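You operate a simulated robot arm through the tools that you are given. There is no shell and no other tool.

You are at the controls of a simulated robot arm. One attempt, no reset.

## Task
The laptop is flat: charge it by the white lead and switch it on.
Fine: plug the lead into the charging port first, then switch the charger on, then press the power button.
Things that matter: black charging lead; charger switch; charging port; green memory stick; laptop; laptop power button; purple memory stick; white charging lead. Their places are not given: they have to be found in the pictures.

It is judged by the outcome, as a careful person would: the job done as asked, and still so three seconds after it is handed in. It fails if anything else is knocked over, pushed out of place, dropped, spilled or broken.

## Robot
A 6-joint arm with a two-finger parallel gripper, fixed in place. Base frame: the origin is at the foot of the arm, x ahead of it, y to its left, z up; the work surface is at about z = 0.64. Lengths are in m, angles in degrees, forces in N, time in s.
With the tool pointing down near the work surface it reaches from about 0.2 to 0.84 m from the base axis. Its first joint turns from -166.0 to 166.0 degrees. Payload 3.91 kg.
The tool frame sits at the grasp point between the pads (the TCP): z along the fingers, y along the line on which they close. The tips reach 0.03 m beyond it. Largest opening 0.11 m; finger width 0.02, thickness 0.01; the body of the gripper, 0.048 by 0.112 m, starts 0.055 m behind the TCP.
Orientation is told as [roll, pitch, yaw] about the base's x, y, z axes, in that order, counted from this pose: with the fingers straight down and closing along the base's y, the tool's x points along the base's -x, its y along +y and its z along -z.

## Interface
- The arm moves only by the tool nudge_tool. Its argument "commands" is a list of rows, each a list of 7 numbers: the shift along the base's x, y, z in m, then the turn, a rotation vector about the base's x, y, z in degrees, then the closure, from 0 (fully open) to 1 (shut). In form: [[x, y, z, ax, ay, az, claw], ...]. A call has 1 to 20 rows; each row shifts and turns the commanded pose from where the row before left it. Each row takes 0.2 s and may step no farther than 0.05 m and 8.6 degrees from the row before; otherwise, or with a gripper value out of range, the whole call is refused. A pose out of reach is approached as far as the arm can. The call stops where the force on the tool passes 90 N (or 10 N more than at its start, if that is more) or the arm is blocked; 0.2 s more then pass. Each finger travels about 0.108 m/s and halts on what it meets, pressing with about 40 N; the grip force reading is that of the motor and also rises with nothing between the fingers. The clock runs only during rows and for 0.2 s after the last one: add rows that do not move to give the fingers time. The reply holds the time, the measured pose of the TCP, the force on the tool along the base axes, the opening and the grip force, in the units named above and with some noise, with the torque about the TCP (base axes, N m) and any sound that the robot's microphone picked up, and new pictures: "show" is both (left out), scene, wrist or none.
- Cameras (640 x 400 px; columns grow to the right, rows downward): "scene" is fixed at [0.2188, 0.657, 1.3628]; the picture's right is [-0.97, -0.25, 0.00], its down [-0.23, 0.90, -0.38] and it looks along [0.09, -0.36, -0.93] (base axes); focal length 258 px, centre (320, 200). "wrist" rides on the gripper at [0.077, 0.007, -0.114] in the tool frame; the picture's right is [-0.09, 1.00, 0.00], its down [-0.80, -0.07, -0.59] and it looks along [-0.59, -0.05, 0.80] (tool axes); focal length 270 px, centre (320, 200).
- raise_lower(by): slides the trunk up (or, below 0, down) by that many m; the arm rides with it, the base frame stays. It gives what a move gives, with no picture.
- measure_at(camera, pixels): for up to 12 pixels [column, row] of the newest picture of that camera ("zoom" is the newest enlarged one), the place [x, y, z] in the base frame of the surface seen there, good to about 0.002 m, but the place of the scene camera against the robot may be out by one fixed shift of up to 0.012 m in any direction. It takes no simulated time.
- zoom(camera, box): a new picture of the part [left, top, right, bottom] of that camera's present view, enlarged. It takes no simulated time.
- job_done(): hands the job in; it is judged then, once.

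Unless the task says otherwise, let go and move clear before handing in.

The tools are called after ">>>" as a command line: name --pt "numbers of a row" for each row, then --argument value for the rest, lists and objects as JSON in quotes. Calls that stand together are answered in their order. nudge_tool: Moves the arm, as the interface text tells. Its arguments: {"type":"object","properties":{"commands":{"type":"array"},"show":{"type":"string","enum":["both","scene","wrist","none"]}},"required":["commands"]} The other tools are called the same way: raise_lower (by) slides the trunk up or down; measure_at (camera, pixels) gives the place of the surface under pixels of a picture; zoom (camera, box) takes an enlarged picture of a part of a camera's view; job_done () hands the job in.

At the start:

```text
time: 0.0
eef_pos: [0.1418, 0.4377, 1.0479]
orientation: [0.0, 0.0, -0.1]
force: [-0.6, -0.5, 0.0]
wrist_torque: [0.01, 0.0, 0.05]
opening: 0.11
finger_force: 0.1
trunk travel left (down, up): [-0.35, 0.19]
```

scene: 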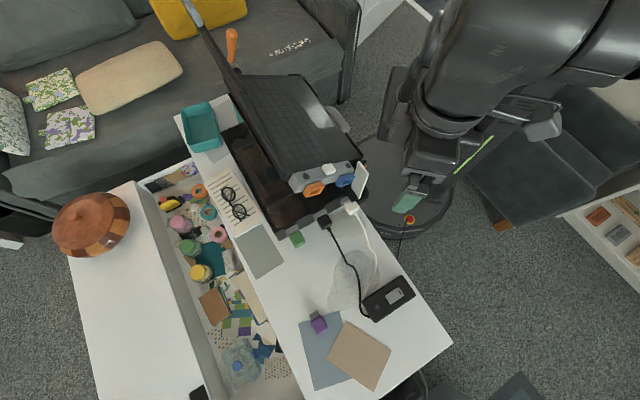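
wrist: 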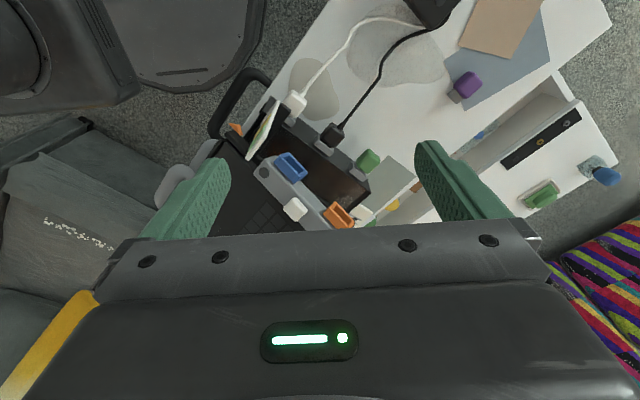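

The scene shows a laptop near (290,140), a white lead plug near (350,205), a black plug near (325,220), and a charger box near (390,295). I'll zoom in to see the details.

>>> zoom --camera "scene" --box '[270, 140, 430, 240]'

>>> zoom --camera "wrist" --box '[220, 70, 400, 240]'

>>> zoom --camera "scene" --box '[280, 240, 440, 340]'

>>> zoom --camera "scene" --box '[180, 50, 380, 250]'

```text
4.00 times, centred on (350, 190) of scene
```

zoom: 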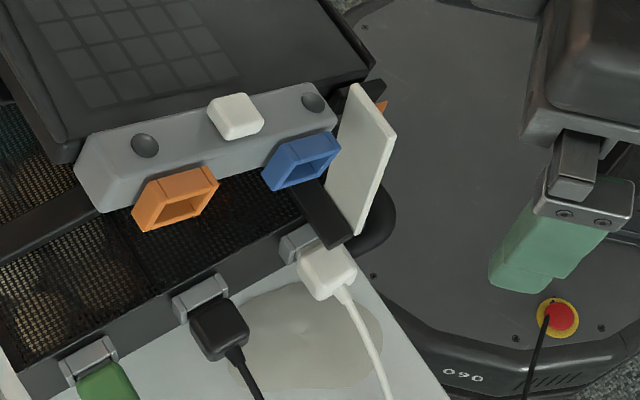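

```text
2.35 times, centred on (310, 155) of wrist
```

zoom: 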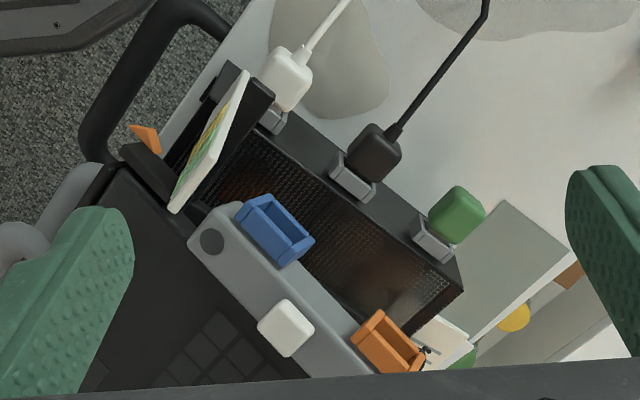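

```text
4.00 times, centred on (360, 290) of scene
```

zoom: 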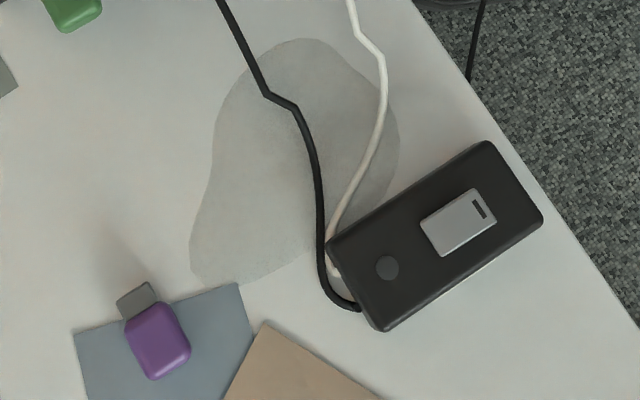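

```text
2.00 times, centred on (280, 150) of scene
```

zoom: 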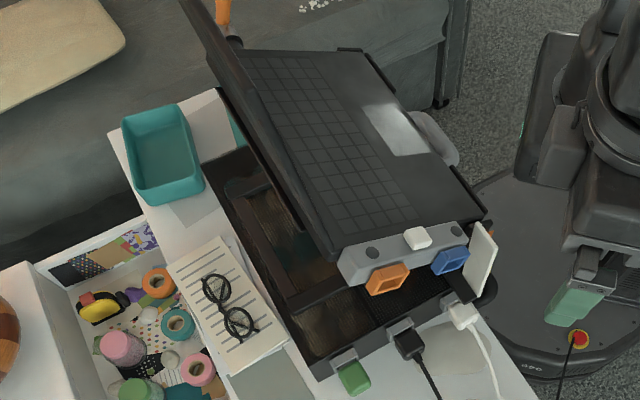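

The lead plugs sit by grey sockets on a black base, while the raised laptop side has an orange and a blue port and a white button. I'll measure these features.

>>> measure_at --camera "scene" --pixels '[[315, 188], [345, 180], [329, 169], [362, 178], [352, 208], [345, 200], [325, 219], [320, 214], [297, 238], [293, 231], [354, 198], [306, 184]]'

>>> measure_at --camera "wrist" --pixels '[[291, 165], [295, 209], [340, 215], [265, 130], [300, 101], [296, 104], [334, 133], [328, 144], [368, 159], [362, 170], [280, 185], [250, 200]]'

>>> measure_at --camera "scene" --pixels '[[388, 299], [377, 307], [395, 295], [400, 292], [319, 325], [370, 290], [380, 320], [400, 277], [414, 292], [340, 300], [440, 340], [300, 285]]'

```text
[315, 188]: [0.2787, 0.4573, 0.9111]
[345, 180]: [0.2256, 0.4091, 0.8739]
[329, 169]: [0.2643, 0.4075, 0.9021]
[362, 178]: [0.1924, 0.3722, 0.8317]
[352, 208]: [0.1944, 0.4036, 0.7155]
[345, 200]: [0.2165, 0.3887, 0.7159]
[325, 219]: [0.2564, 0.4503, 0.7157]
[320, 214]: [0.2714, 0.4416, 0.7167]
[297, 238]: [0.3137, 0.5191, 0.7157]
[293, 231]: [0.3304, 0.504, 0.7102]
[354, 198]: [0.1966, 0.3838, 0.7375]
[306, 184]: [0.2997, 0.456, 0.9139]
```

```text
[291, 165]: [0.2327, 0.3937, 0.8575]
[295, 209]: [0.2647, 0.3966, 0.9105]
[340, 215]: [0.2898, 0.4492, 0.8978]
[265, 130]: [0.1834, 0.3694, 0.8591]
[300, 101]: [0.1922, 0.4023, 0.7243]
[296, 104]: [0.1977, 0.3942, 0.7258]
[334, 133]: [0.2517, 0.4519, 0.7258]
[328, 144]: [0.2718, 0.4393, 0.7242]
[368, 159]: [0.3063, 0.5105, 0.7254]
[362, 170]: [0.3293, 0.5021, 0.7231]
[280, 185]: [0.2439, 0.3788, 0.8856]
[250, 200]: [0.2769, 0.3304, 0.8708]
```

```text
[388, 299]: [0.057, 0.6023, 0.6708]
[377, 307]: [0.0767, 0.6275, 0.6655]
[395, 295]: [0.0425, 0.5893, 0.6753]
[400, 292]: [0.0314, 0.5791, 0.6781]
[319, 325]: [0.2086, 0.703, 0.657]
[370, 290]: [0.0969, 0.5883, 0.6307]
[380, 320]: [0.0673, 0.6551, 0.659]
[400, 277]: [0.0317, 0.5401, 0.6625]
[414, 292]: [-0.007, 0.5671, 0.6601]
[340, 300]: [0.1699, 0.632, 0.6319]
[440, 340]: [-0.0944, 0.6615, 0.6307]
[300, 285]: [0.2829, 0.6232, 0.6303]
```

The port strip is at about (0.25,0.42,0.88) and the plugs are docked at z≈0.72. I'll yaw the hand so the wrist camera looks along the port direction.

>>> nudge_tool --pt "0 0.02 0 0 0 -8.5 0" --pt "0 0.02 0 0 0 -8.5 0" --pt "0 0.02 0 0 0 -8.5 0" --pt "0 0.02 0 0 0 -8.5 0" --pt "0 0.02 0 0 0 -8.5 0" --pt "0 0.02 0 0 0 -7.5 0" --pt "0 0 0 0 0 0 0"

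```text
time: 1.6
eef_pos: [0.1409, 0.5556, 1.0485]
orientation: [0.0, 0.0, -50.1]
force: [0.7, -0.1, 0.0]
wrist_torque: [-0.03, 0.0, 0.0]
opening: 0.11
finger_force: 0.0
trunk travel left (down, up): [-0.35, 0.19]
```

scene: 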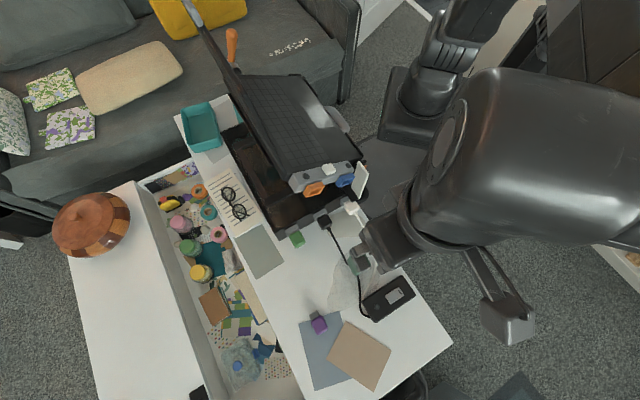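
wrist: 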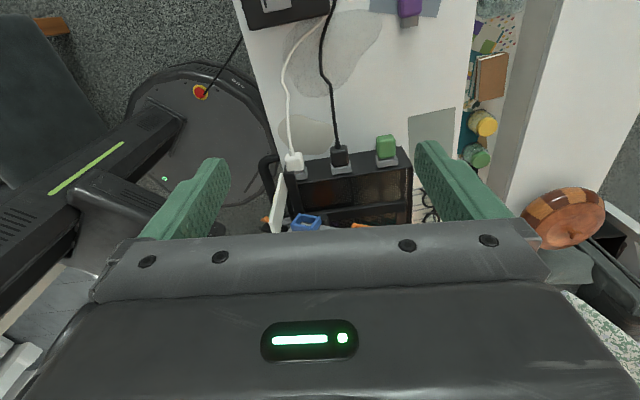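

The view is blocked by the hand, so I'll tilt the fingers toward the port wall to see the ports more face on.

>>> nudge_tool --pt "0 0.005 0 -5.745 -4.82 0 0" --pt "0 0.005 0 -5.745 -4.82 0 0" --pt "0 0.005 0 -5.745 -4.82 0 0" --pt "0 0 0 -5.745 -4.82 0 0" --pt "0 0 -0.01 -5.745 -4.82 0 0" --pt "0 0 -0.02 -5.745 -4.82 0 0" --pt "0 0 -0.01 0 0 0 0"

```text
time: 3.2
eef_pos: [0.1484, 0.552, 0.988]
orientation: [-0.1, -45.1, -50.1]
force: [0.2, 0.1, -0.1]
wrist_torque: [-0.02, 0.03, -0.01]
opening: 0.1097
finger_force: 0.0
out of reach, approached as far as the arm can: row 5, 6
trunk travel left (down, up): [-0.35, 0.19]
```

scene: 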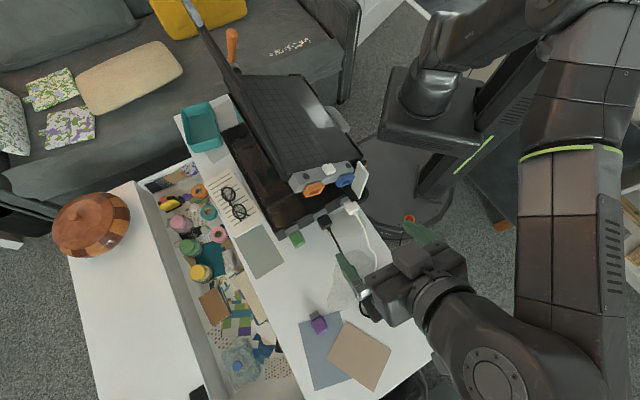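
wrist: 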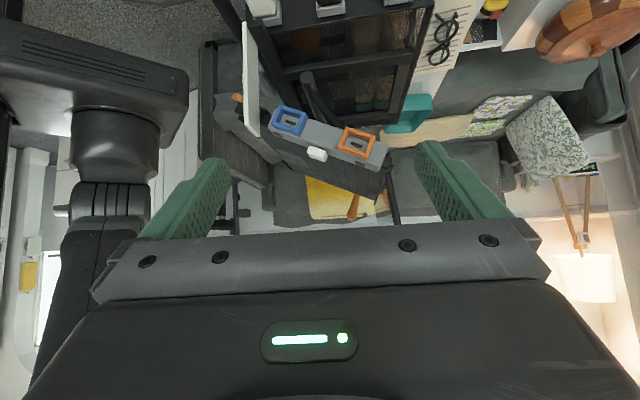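

Both ports are now visible face-on: blue (290,120) and orange (356,142), with the white button at (317,154). I'll zoom in and measure.

>>> zoom --camera "wrist" --box '[230, 80, 410, 200]'

>>> zoom --camera "wrist" --box '[220, 0, 450, 100]'

>>> measure_at --camera "wrist" --pixels '[[276, 128], [302, 133], [307, 113], [282, 107], [289, 121], [343, 148], [366, 158], [374, 139], [348, 129], [356, 144], [317, 154], [250, 80]]'

```text
3.33 times, centred on (320, 140) of wrist
```

zoom: 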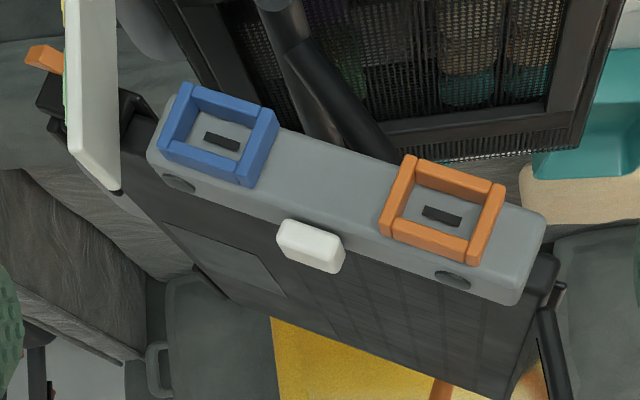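

```text
2.78 times, centred on (335, 50) of wrist
```

zoom: 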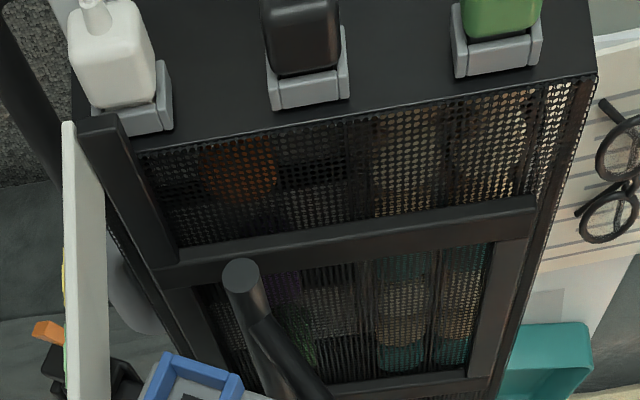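

```text
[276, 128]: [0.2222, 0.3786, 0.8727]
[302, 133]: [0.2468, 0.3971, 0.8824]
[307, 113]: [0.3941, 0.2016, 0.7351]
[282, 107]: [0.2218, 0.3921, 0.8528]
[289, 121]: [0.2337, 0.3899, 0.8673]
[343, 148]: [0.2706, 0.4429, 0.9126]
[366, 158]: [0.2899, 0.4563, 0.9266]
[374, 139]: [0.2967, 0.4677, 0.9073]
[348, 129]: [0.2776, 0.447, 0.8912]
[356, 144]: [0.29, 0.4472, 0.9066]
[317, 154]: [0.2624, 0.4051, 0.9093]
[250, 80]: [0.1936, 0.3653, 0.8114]
```

The card beside the blue port, at (250,80), has a printed face turned away toward the robot base and may say which port is which. I'll swing round to view that side.

>>> nudge_tool --pt "-0.02 -0.005 0.02 0 0 8.3 0" --pt "-0.02 -0.01 0.02 0 0 8.3 0" --pt "-0.02 -0.02 0.0 0 0 8.3 0" --pt "-0.015 -0.02 0.0 0 0 8.3 0" --pt "-0.015 -0.025 0 0 0 8.3 0" --pt "0 -0.025 0 0 0 8.3 0" --pt "0 0 0 0 0 0 0"

```text
time: 4.8
eef_pos: [0.0595, 0.4457, 1.0298]
orientation: [0.0, -44.9, -0.1]
force: [0.1, 0.6, 0.4]
wrist_torque: [0.02, 0.05, -0.01]
opening: 0.1101
finger_force: 0.0
trunk travel left (down, up): [-0.35, 0.19]
```

scene: 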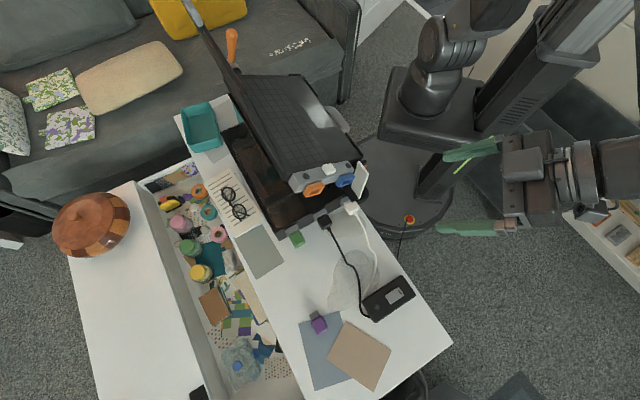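
wrist: 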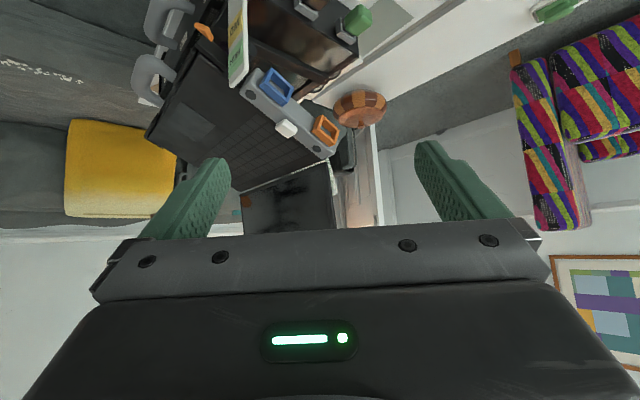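

>>> zoom --camera "wrist" --box '[180, 0, 280, 100]'

>>> measure_at --camera "wrist" --pixels '[[238, 10], [237, 80], [232, 50], [244, 50]]'

```text
4.00 times, centred on (230, 50) of wrist
```

zoom: 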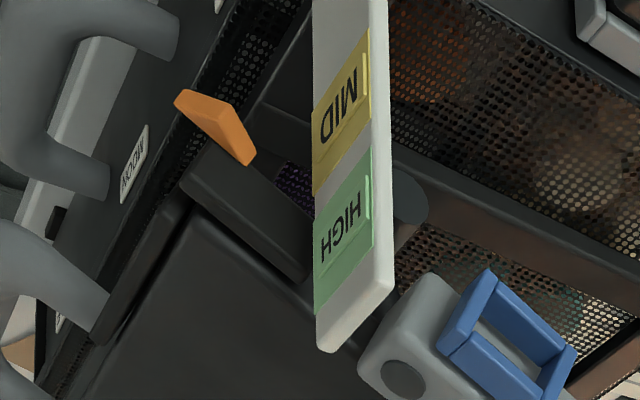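

```text
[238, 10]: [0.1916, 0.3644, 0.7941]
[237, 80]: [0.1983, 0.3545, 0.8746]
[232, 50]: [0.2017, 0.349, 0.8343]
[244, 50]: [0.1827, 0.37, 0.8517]
```

The card is only a height scale (HIGH/MID), so it says nothing about ports. I'll zoom on the ports and other labels from here.

>>> zoom --camera "wrist" --box '[235, 55, 345, 165]'

>>> zoom --camera "wrist" --box '[130, 0, 240, 110]'

>>> zoom --camera "scene" --box '[280, 150, 380, 250]'

>>> zoom --camera "scene" --box '[350, 265, 430, 335]'

```text
3.64 times, centred on (290, 110) of wrist
```

zoom: 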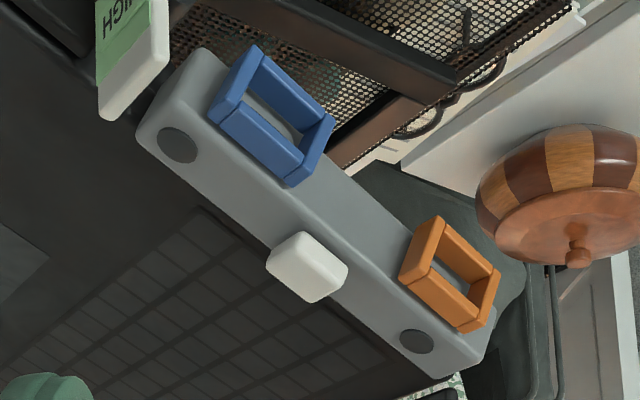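

```text
3.64 times, centred on (185, 55) of wrist
```

zoom: 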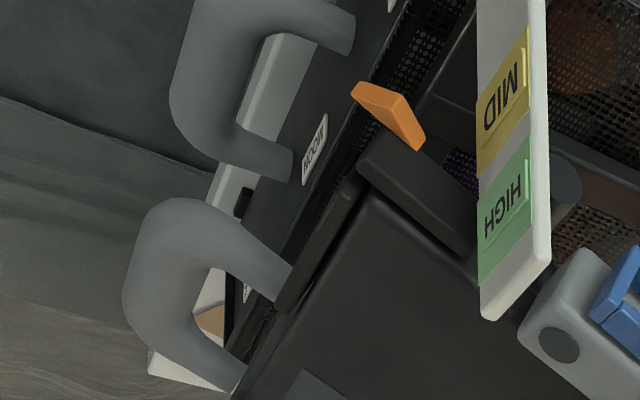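

```text
4.00 times, centred on (330, 200) of scene
```

zoom: 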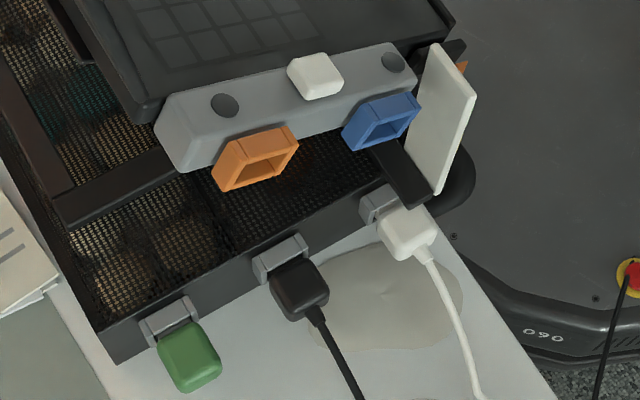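

```text
5.71 times, centred on (390, 300) of scene
```

zoom: 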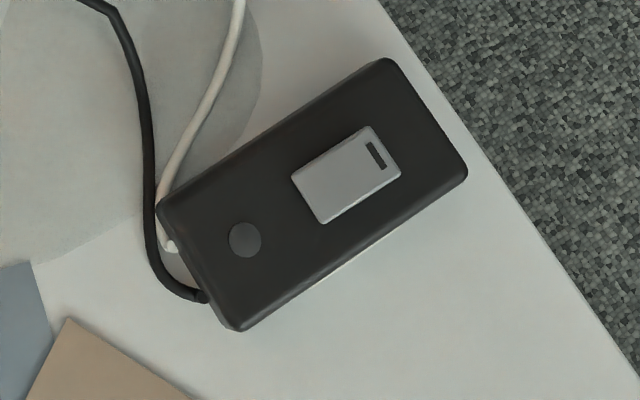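

Zooms are re-rendered sharply. I'll zoom tighter on the label by the grey handles, then go back to face the ports.

>>> zoom --camera "wrist" --box '[160, 0, 240, 60]'

>>> nudge_tool --pt "0.015 0.025 0 0 0 -7.5 0" --pt "0.02 0.02 0 0 0 -7.5 0" --pt "0.02 0.02 0 0 0 -7.5 0" --pt "0.02 0.01 -0.01 0 0 -7.5 0" --pt "0.02 0 -0.02 0 0 -7.5 0" --pt "0.02 -0.02 -0.015 0 0 -7.5 0" --pt "0.02 -0.02 -0.015 0 0 0 0" --pt "0 0 0 0 0 0 0"

```text
6.67 times, centred on (200, 30) of wrist
```

zoom: 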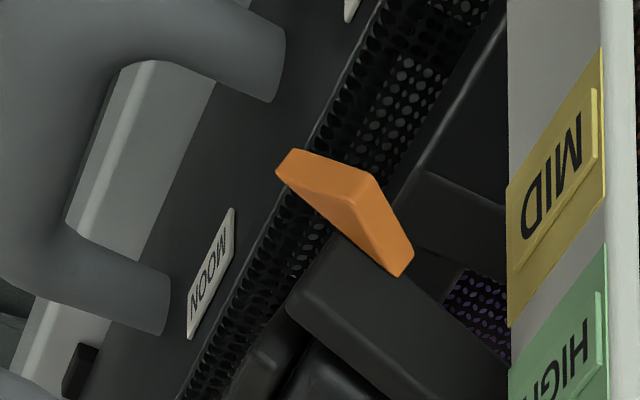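

```text
time: 6.6
eef_pos: [0.1935, 0.4812, 0.9695]
orientation: [0.1, -45.0, -45.2]
force: [-0.8, 0.2, 0.1]
wrist_torque: [-0.02, 0.01, -0.01]
opening: 0.1099
finger_force: 0.0
trunk travel left (down, up): [-0.35, 0.19]
```

scene: 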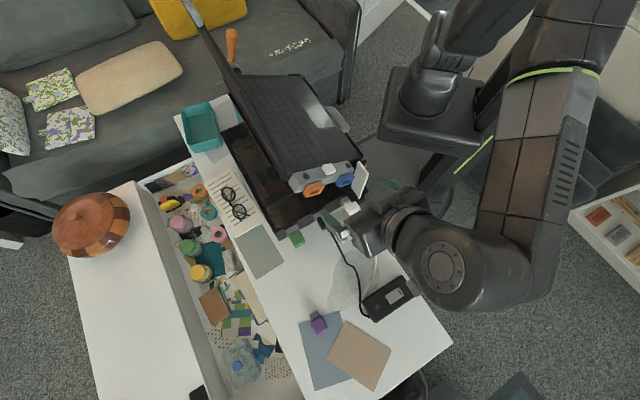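
wrist: 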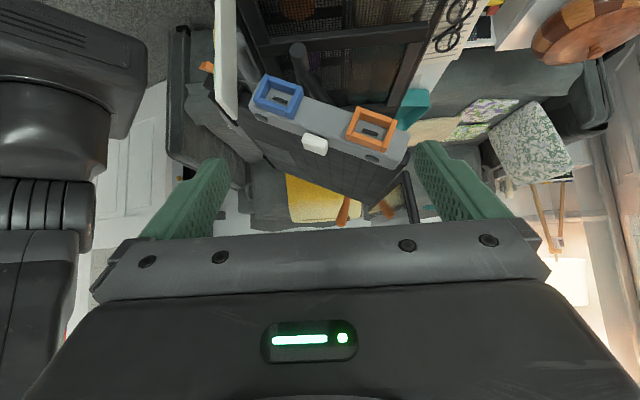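

The blue frame is at (278,96) and the orange at (371,130). I'll zoom hard on both and on the strip between.

>>> zoom --camera "wrist" --box '[240, 65, 320, 125]'

>>> zoom --camera "wrist" --box '[335, 95, 415, 165]'

>>> zoom --camera "wrist" --box '[230, 60, 420, 200]'

>>> measure_at --camera "zoom" --pixels '[[155, 118], [475, 235], [80, 130], [190, 175], [245, 105], [130, 60], [395, 235], [520, 290], [560, 225], [440, 170], [285, 280], [320, 190]]'

```text
6.67 times, centred on (280, 95) of wrist
```

zoom: 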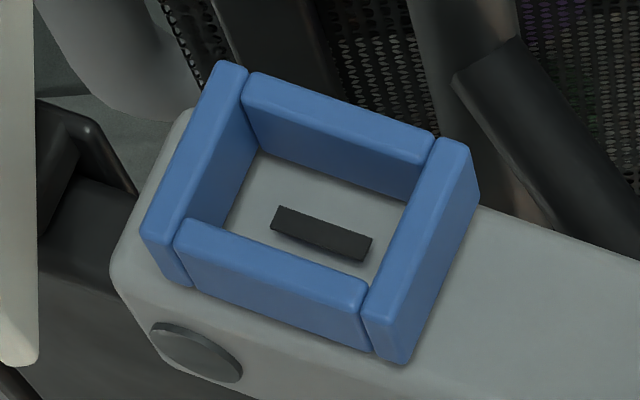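

```text
5.71 times, centred on (375, 130) of wrist
```

zoom: 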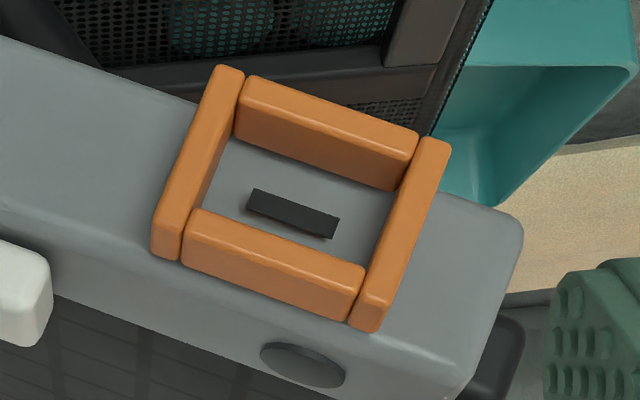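

```text
2.86 times, centred on (325, 130) of wrist
```

zoom: 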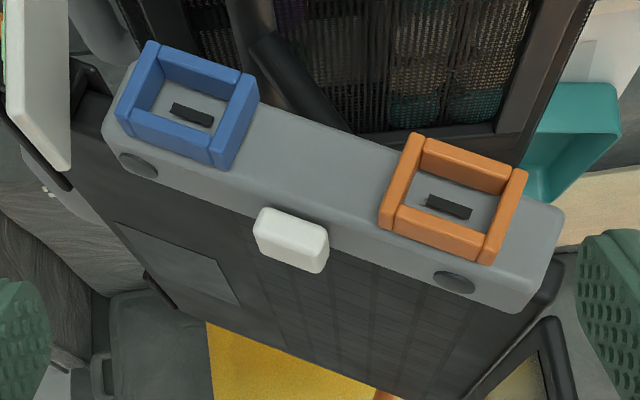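

```text
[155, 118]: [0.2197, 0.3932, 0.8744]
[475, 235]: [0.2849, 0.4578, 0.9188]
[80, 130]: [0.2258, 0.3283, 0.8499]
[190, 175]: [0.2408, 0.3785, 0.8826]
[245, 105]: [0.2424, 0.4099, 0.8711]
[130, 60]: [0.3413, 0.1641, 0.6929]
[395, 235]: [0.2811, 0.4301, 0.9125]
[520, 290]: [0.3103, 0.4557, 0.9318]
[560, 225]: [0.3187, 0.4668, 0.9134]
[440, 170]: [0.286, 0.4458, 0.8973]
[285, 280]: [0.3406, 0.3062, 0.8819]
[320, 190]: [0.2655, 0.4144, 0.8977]
```

The two ports look alike apart from frame colour, so I'll measure slot and frame sizes in tight zooms to tell them apart.

>>> zoom --camera "wrist" --box '[255, 75, 305, 115]'

>>> measure_at --camera "zoom" --pixels '[[180, 210], [345, 265], [190, 245], [340, 290], [170, 110], [440, 330], [100, 200], [500, 230], [250, 340], [400, 130]]'

>>> zoom --camera "wrist" --box '[345, 110, 395, 150]'

>>> measure_at --camera "zoom" --pixels '[[240, 240], [400, 310], [240, 260], [390, 330], [170, 110], [440, 330], [100, 200], [500, 230], [250, 340], [400, 130]]'

```text
10.00 times, centred on (280, 95) of wrist
```

zoom: 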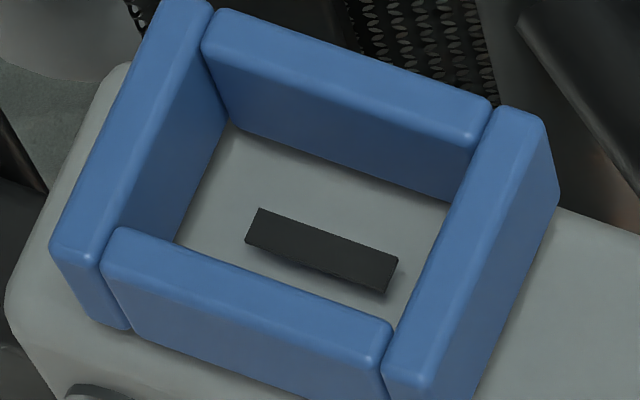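

```text
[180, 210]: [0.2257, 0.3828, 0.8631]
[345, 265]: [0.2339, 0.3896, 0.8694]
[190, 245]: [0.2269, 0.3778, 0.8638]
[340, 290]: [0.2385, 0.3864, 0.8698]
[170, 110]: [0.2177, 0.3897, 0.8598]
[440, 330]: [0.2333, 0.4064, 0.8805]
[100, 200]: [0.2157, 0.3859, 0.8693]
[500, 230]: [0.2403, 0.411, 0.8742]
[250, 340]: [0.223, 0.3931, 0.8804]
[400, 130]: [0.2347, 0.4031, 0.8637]
```

```text
10.00 times, centred on (370, 130) of wrist
```

zoom: 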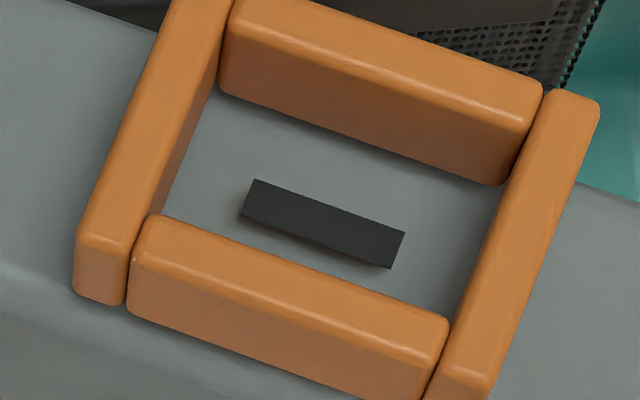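

```text
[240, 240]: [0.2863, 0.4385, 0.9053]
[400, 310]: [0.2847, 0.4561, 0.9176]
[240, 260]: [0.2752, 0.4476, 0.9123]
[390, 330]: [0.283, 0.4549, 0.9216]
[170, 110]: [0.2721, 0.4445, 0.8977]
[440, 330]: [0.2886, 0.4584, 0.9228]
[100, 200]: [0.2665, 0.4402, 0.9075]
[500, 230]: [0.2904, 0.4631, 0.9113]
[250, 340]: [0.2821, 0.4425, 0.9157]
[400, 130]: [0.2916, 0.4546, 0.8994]
```

Slots and frames are the same size. I'll check the docked plugs and the purple stick for matching marks.

>>> zoom --camera "scene" --box '[335, 185, 375, 220]'

>>> zoom --camera "scene" --box '[300, 195, 340, 245]'

>>> zoom --camera "scene" --box '[295, 300, 345, 345]'

>>> zoom --camera "scene" --box '[280, 155, 375, 215]'

>>> zoom --camera "scene" --box '[200, 60, 370, 200]'

```text
11.43 times, centred on (355, 202) of scene
```

zoom: 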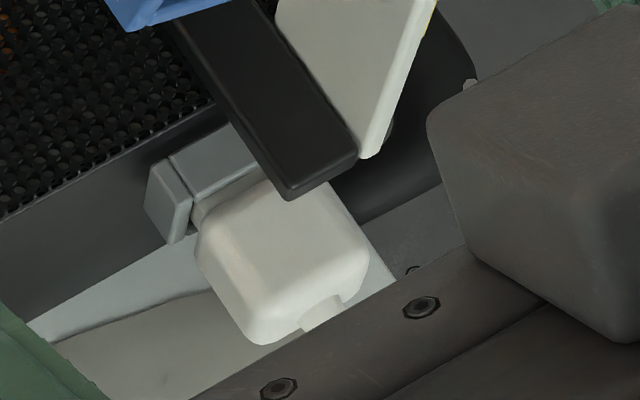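

```text
8.00 times, centred on (320, 220) of scene
```

zoom: 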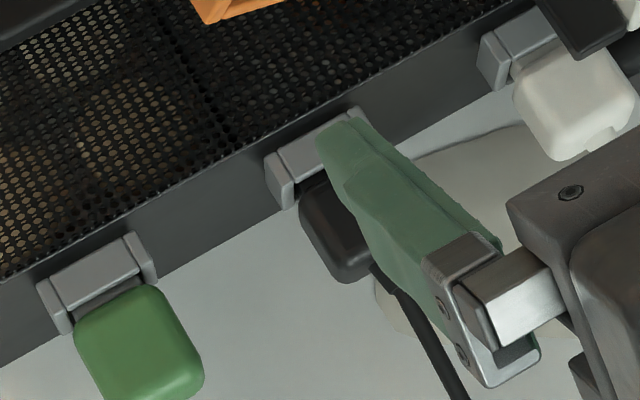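

```text
8.89 times, centred on (320, 322) of scene
```

zoom: 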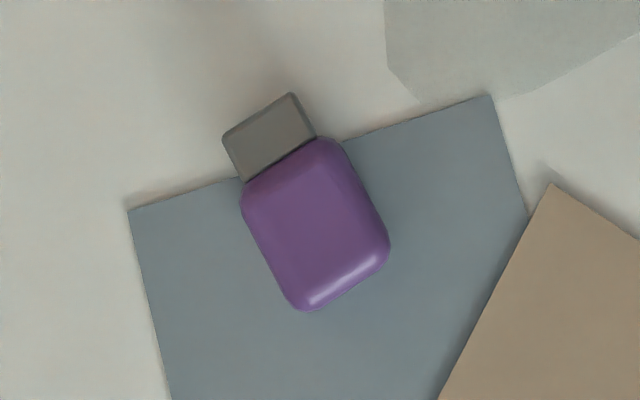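

```text
6.67 times, centred on (328, 185) of scene
```

zoom: 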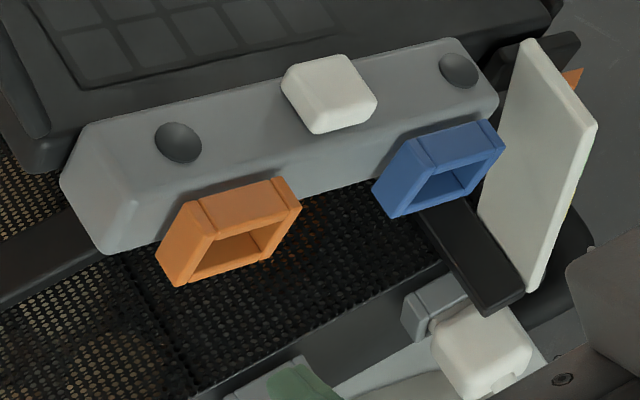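

```text
2.86 times, centred on (285, 130) of scene
```

zoom: 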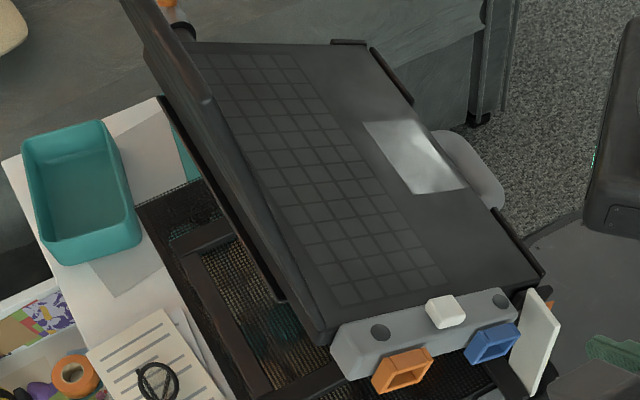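

The two ports differ only by colour, each with a dark dome next to it. The laptop screen faced the robot in the earlier view and seemed to have something on it, so I'll raise the hand and look at it.

>>> nudge_tool --pt "-0.02 0.02 0.02 0 0 7.5 0" --pt "-0.025 0.0 0.03 0 0 7.5 0" --pt "-0.025 -0.01 0.03 0 0 7.5 0" --pt "-0.025 -0.02 0.03 0 0 7.5 0" --pt "-0.025 -0.02 0.03 0 0 7.5 0" --pt "-0.02 -0.02 0.03 0 0 7.5 0" --pt "-0.02 -0.02 0.02 0 0 0 0" --pt "-0.01 -0.01 0 0 0 0 0"

```text
time: 8.4
eef_pos: [0.0245, 0.4029, 1.1584]
orientation: [-0.1, -45.0, -0.1]
force: [0.1, 0.3, -0.3]
wrist_torque: [0.01, 0.01, -0.01]
opening: 0.1101
finger_force: 0.1
trunk travel left (down, up): [-0.35, 0.19]
```

scene: 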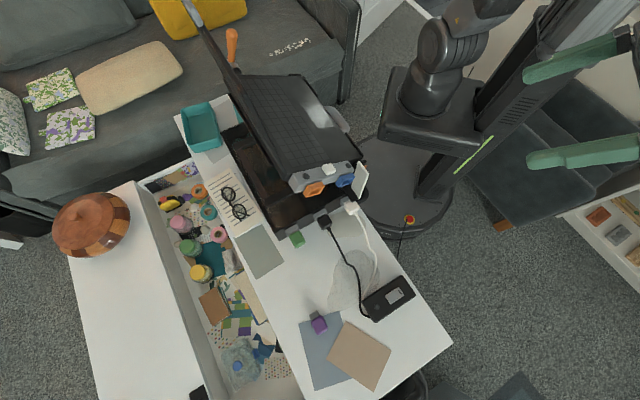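
wrist: 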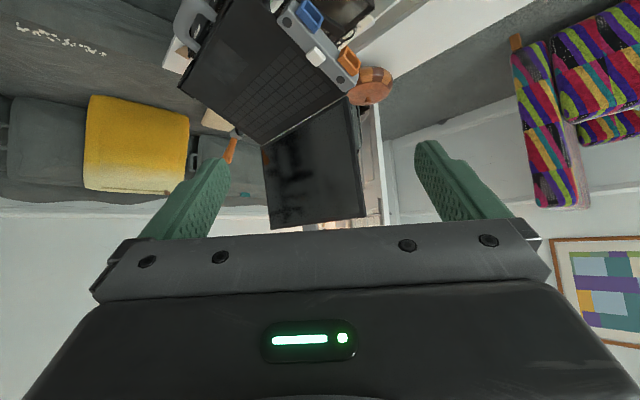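

>>> zoom --camera "wrist" --box '[240, 90, 390, 240]'

>>> zoom --camera "wrist" --box '[160, 0, 380, 140]'

>>> zoom --camera "scene" --box '[200, 165, 300, 285]'

>>> zoom --camera "scene" --box '[330, 260, 430, 330]'

>>> zoom --camera "scene" --box '[275, 150, 380, 250]'

```text
2.67 times, centred on (315, 165) of wrist
```

zoom: 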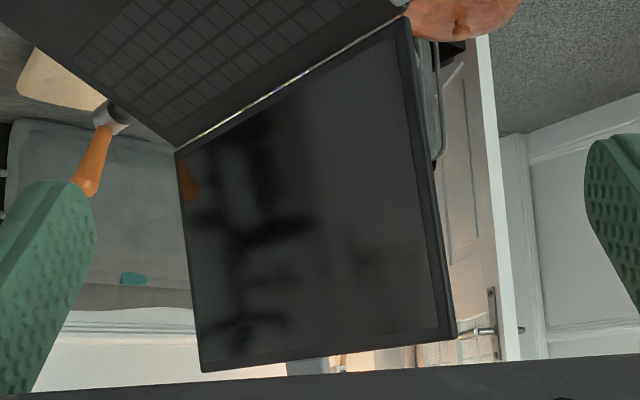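

```text
2.86 times, centred on (270, 70) of wrist
```

zoom: 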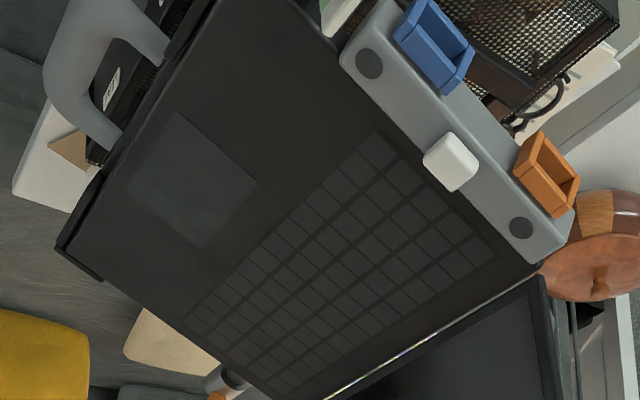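

```text
3.33 times, centred on (250, 225) of scene
```

zoom: 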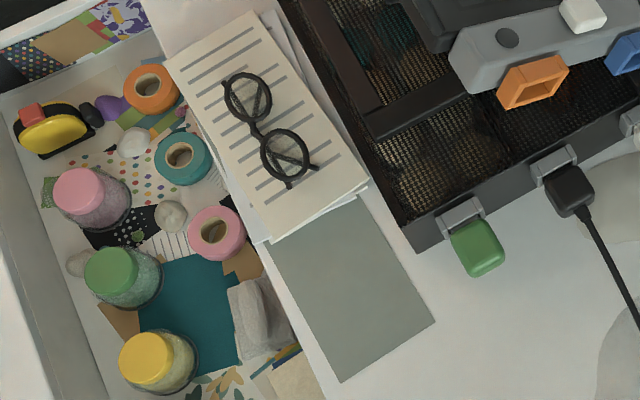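

```text
5.71 times, centred on (380, 295) of scene
```

zoom: 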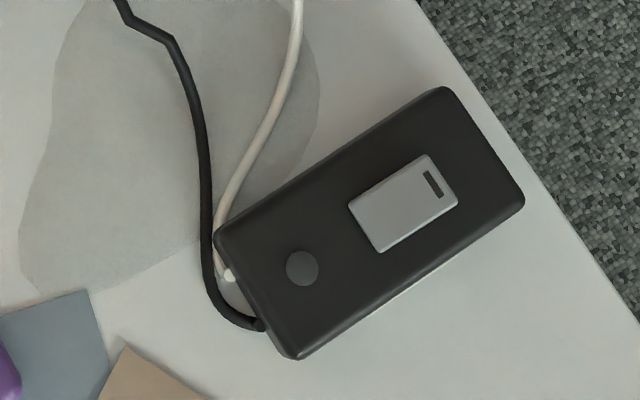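

```text
4.00 times, centred on (328, 200) of scene
```

zoom: 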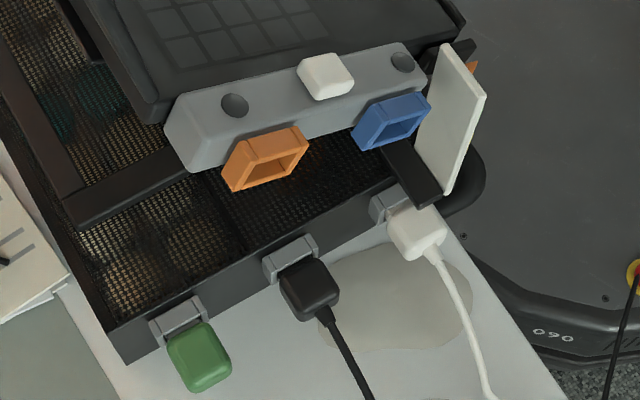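

The screen is dark and blank, and nothing is printed by the ports. I'll take one last look at the remaining labels.

>>> zoom --camera "wrist" --box '[180, 0, 230, 60]'

>>> zoom --camera "scene" --box '[310, 90, 380, 150]'

>>> zoom --camera "wrist" --box '[270, 0, 370, 110]'

```text
6.67 times, centred on (205, 30) of wrist
```

zoom: 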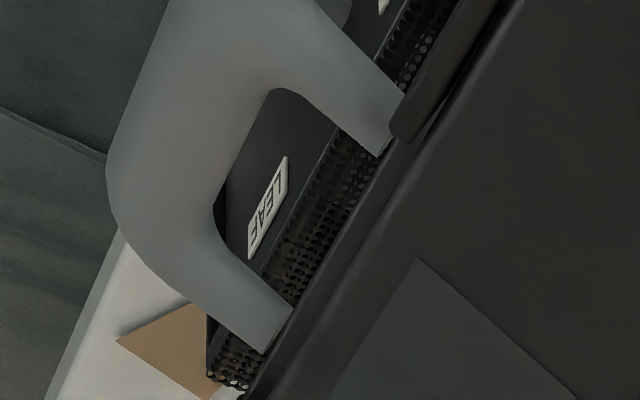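

```text
6.67 times, centred on (345, 120) of scene
```

zoom: 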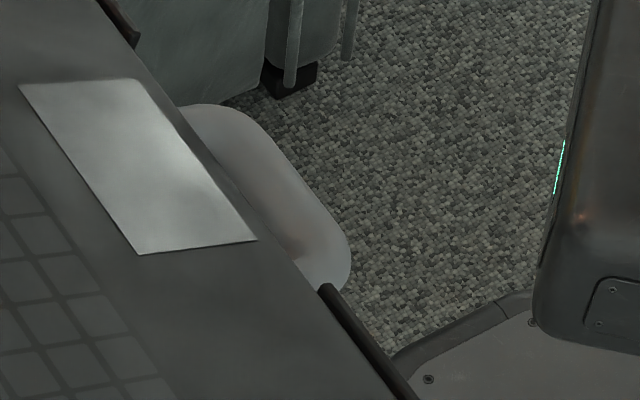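

```text
3.64 times, centred on (320, 55) of wrist
```

zoom: 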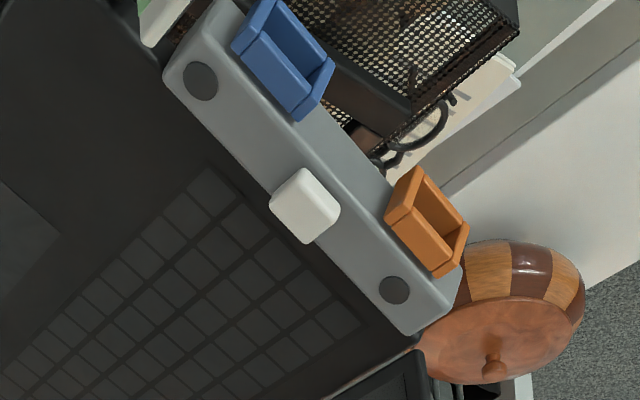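

Nothing else distinguishes the ports. By the usual USB colours, blue is for data and orange is always-on power, so I take orange as the charging port. Next I'll measure the plug, port frame and purple stick sizes.

>>> zoom --camera "scene" --box '[335, 185, 375, 220]'

>>> measure_at --camera "zoom" --pixels '[[225, 225], [280, 270], [240, 320], [215, 270], [340, 230], [350, 275], [265, 100], [320, 185], [180, 210], [210, 160], [300, 330], [270, 210]]'

>>> zoom --camera "scene" --box '[300, 305, 340, 340]'

>>> measure_at --camera "zoom" --pixels '[[200, 60], [300, 30], [230, 110], [320, 80], [250, 170], [370, 110], [300, 260], [420, 190], [330, 180]]'

```text
11.43 times, centred on (355, 202) of scene
```

zoom: 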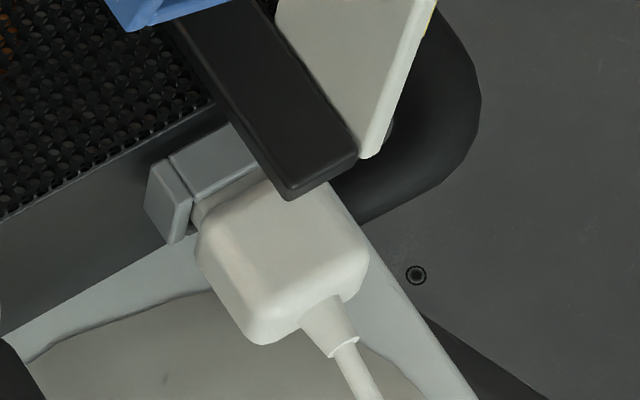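

```text
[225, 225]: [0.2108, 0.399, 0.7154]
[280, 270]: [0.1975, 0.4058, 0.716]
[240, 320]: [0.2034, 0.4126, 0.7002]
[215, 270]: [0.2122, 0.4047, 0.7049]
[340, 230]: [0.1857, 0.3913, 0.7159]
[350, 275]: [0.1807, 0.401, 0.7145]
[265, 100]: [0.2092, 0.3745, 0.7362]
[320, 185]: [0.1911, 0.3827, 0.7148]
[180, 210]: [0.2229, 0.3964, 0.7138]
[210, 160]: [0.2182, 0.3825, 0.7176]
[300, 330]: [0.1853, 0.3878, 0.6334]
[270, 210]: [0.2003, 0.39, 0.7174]
```

```text
11.43 times, centred on (320, 322) of scene
```

zoom: 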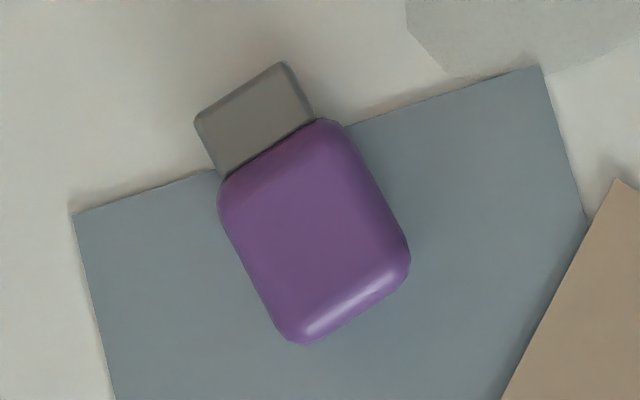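

```text
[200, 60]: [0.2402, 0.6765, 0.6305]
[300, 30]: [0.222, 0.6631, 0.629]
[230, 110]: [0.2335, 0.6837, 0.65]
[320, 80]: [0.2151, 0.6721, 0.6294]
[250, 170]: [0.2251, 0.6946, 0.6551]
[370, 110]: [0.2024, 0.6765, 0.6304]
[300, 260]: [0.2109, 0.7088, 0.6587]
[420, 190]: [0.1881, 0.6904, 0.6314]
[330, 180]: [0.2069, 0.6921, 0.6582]
```

The plug body measures about 3 cm across at roughly (0.196,0.400,0.71), with the black bar just above its inner end. I'll move the camera to look closely at the plug from in front.

>>> nudge_tool --pt "0.01 0.017 -0.035 0 0 -7.5 0" --pt "0.01 0.017 -0.035 0 0 -7.5 0" --pt "0.01 0.017 -0.035 0 0 -7.5 0" --pt "0.01 0.017 -0.035 0 0 -7.5 0" --pt "0.01 0.017 -0.035 0 0 -7.5 0" --pt "0.01 0.017 -0.035 0 0 -7.5 0" --pt "0.01 -0.005 -0.025 0 0 0 0" --pt "0.01 -0.01 -0.025 0 0 0 0" --pt "0.01 -0.01 -0.02 0 0 0 0" --pt "0 0 0 0 0 0 0"

```text
time: 10.6
eef_pos: [0.1163, 0.4774, 0.8757]
orientation: [-0.1, -45.0, -45.3]
force: [-0.2, 0.2, 0.1]
wrist_torque: [-0.02, 0.02, 0.02]
opening: 0.1098
finger_force: 0.0
trunk travel left (down, up): [-0.35, 0.19]
```

scene: 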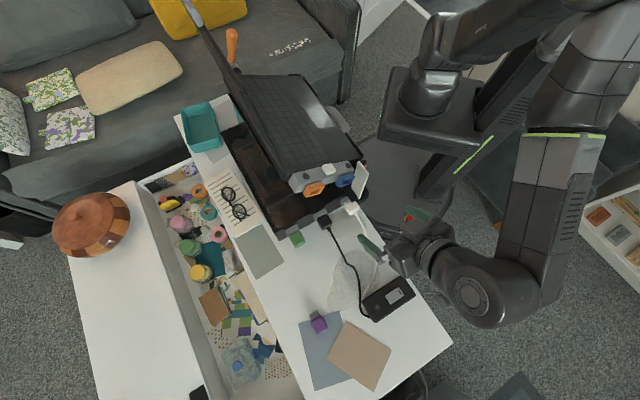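
wrist: 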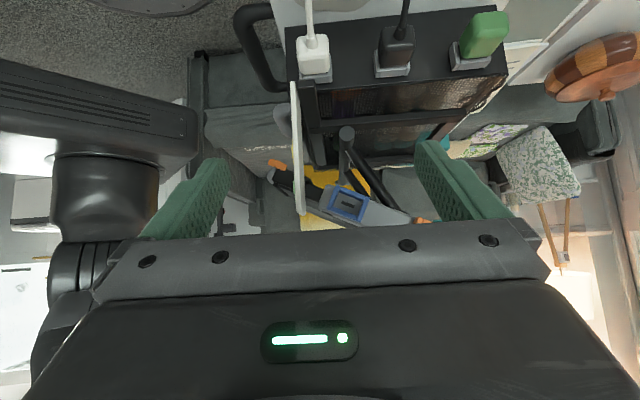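

>>> zoom --camera "wrist" --box '[275, 20, 355, 95]'

>>> measure_at --camera "zoom" --pixels '[[200, 160], [310, 155], [430, 155], [205, 215], [310, 225], [410, 215], [200, 290], [320, 290], [430, 290], [310, 60], [250, 370], [320, 370]]'

>>> zoom --camera "wrist" --box '[360, 20, 440, 95]'

```text
5.33 times, centred on (315, 58) of wrist
```

zoom: 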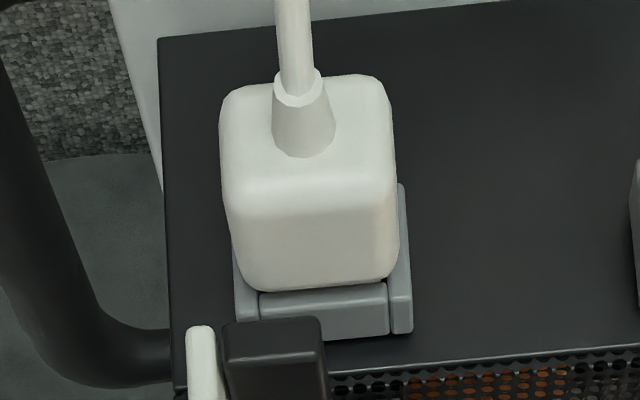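

```text
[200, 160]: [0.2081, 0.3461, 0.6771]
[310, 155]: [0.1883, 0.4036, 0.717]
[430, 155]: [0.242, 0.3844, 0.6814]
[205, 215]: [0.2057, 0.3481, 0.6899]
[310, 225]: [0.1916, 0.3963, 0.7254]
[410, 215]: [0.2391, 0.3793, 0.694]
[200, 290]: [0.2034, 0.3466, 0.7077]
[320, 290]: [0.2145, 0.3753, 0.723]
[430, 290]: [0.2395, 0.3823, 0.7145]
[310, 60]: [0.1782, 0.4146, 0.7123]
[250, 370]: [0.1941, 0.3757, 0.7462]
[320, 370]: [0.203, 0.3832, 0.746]
```

```text
5.33 times, centred on (400, 58) of wrist
```

zoom: 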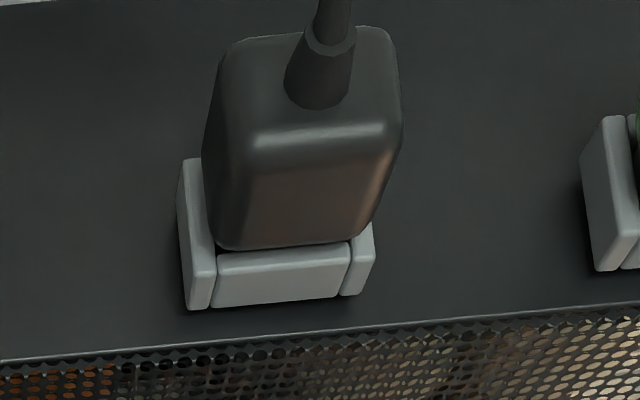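

The plug body is about 3.2 cm wide and 2.5 cm high, with its top at z≈0.725 and its connector in a grey cradle on the black vertical face. I'll measure that face widely to get the exact yaw, and the plug edges as well.

>>> measure_at --camera "wrist" --pixels '[[350, 20], [350, 60], [430, 25], [430, 65], [290, 40], [291, 65], [495, 65], [440, 45], [360, 40], [345, 45]]'

>>> zoom --camera "wrist" --box '[290, 25, 340, 75]'

>>> measure_at --camera "zoom" --pixels '[[200, 250], [370, 240], [210, 170], [380, 160], [290, 320], [290, 250], [200, 320], [400, 300], [250, 140], [250, 90], [360, 90], [290, 190]]'

```text
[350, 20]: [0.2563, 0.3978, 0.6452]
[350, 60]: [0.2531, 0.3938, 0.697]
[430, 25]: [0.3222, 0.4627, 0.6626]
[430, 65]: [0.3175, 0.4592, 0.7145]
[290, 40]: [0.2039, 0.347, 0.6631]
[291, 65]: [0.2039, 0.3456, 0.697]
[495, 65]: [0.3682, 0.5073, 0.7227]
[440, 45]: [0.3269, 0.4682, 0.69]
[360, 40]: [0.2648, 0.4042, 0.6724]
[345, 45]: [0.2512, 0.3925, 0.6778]
```

```text
8.00 times, centred on (315, 50) of wrist
```

zoom: 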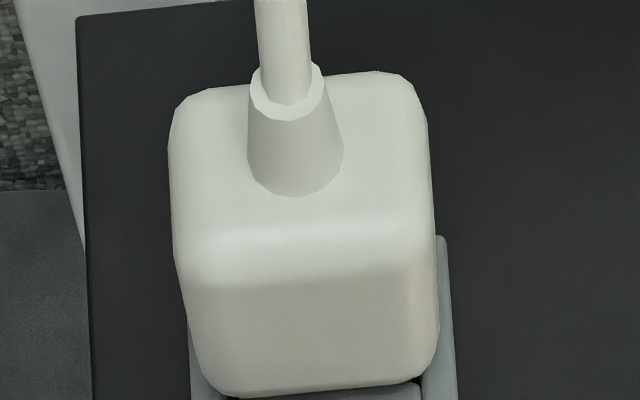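

```text
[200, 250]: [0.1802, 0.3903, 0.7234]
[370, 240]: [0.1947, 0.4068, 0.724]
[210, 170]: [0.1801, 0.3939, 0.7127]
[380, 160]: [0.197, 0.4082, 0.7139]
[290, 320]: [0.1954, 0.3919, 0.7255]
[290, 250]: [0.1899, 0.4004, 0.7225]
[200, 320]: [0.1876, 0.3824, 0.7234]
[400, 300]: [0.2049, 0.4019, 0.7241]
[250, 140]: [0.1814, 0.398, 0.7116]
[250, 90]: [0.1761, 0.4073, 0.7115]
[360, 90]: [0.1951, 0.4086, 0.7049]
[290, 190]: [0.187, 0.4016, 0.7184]
```

The black face fixes the insertion direction h at yaw ≈ -45.5, and the plug body centre is about (0.201,0.389,0.714). I'll partly close the fingers and move to a pre-grasp point 6 cm back along the 45° approach.

>>> nudge_tool --pt "0.0108 -0.0118 -0.0293 0 0 0 0.45" --pt "0.0108 -0.0118 -0.0293 0 0 0 0.45" --pt "0.0108 -0.0118 -0.0293 0 0 0 0.45" --pt "0 0 0 0 0 0 0.45" --pt "0 0 0 0 0 0 0.45"

```text
time: 11.8
eef_pos: [0.1472, 0.4405, 0.786]
orientation: [0.0, -45.0, -45.2]
force: [0.3, 0.4, -0.2]
wrist_torque: [0.01, 0.02, 0.01]
opening: 0.0607
finger_force: 0.0
trunk travel left (down, up): [-0.35, 0.19]
```

scene: 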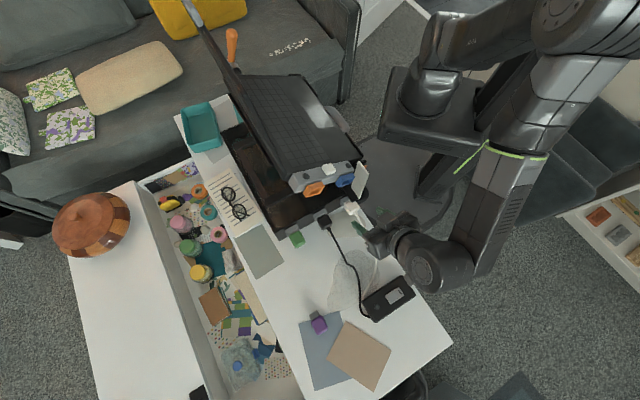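
wrist: 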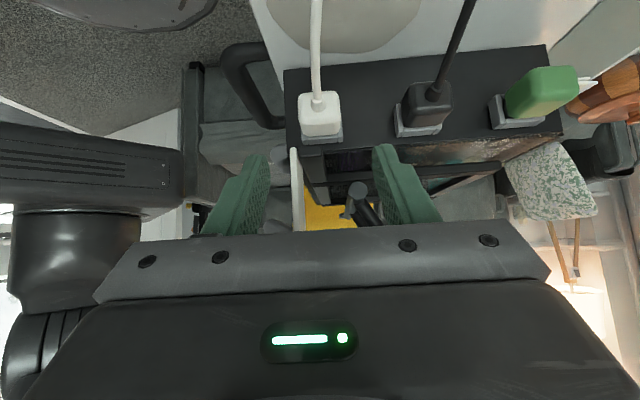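

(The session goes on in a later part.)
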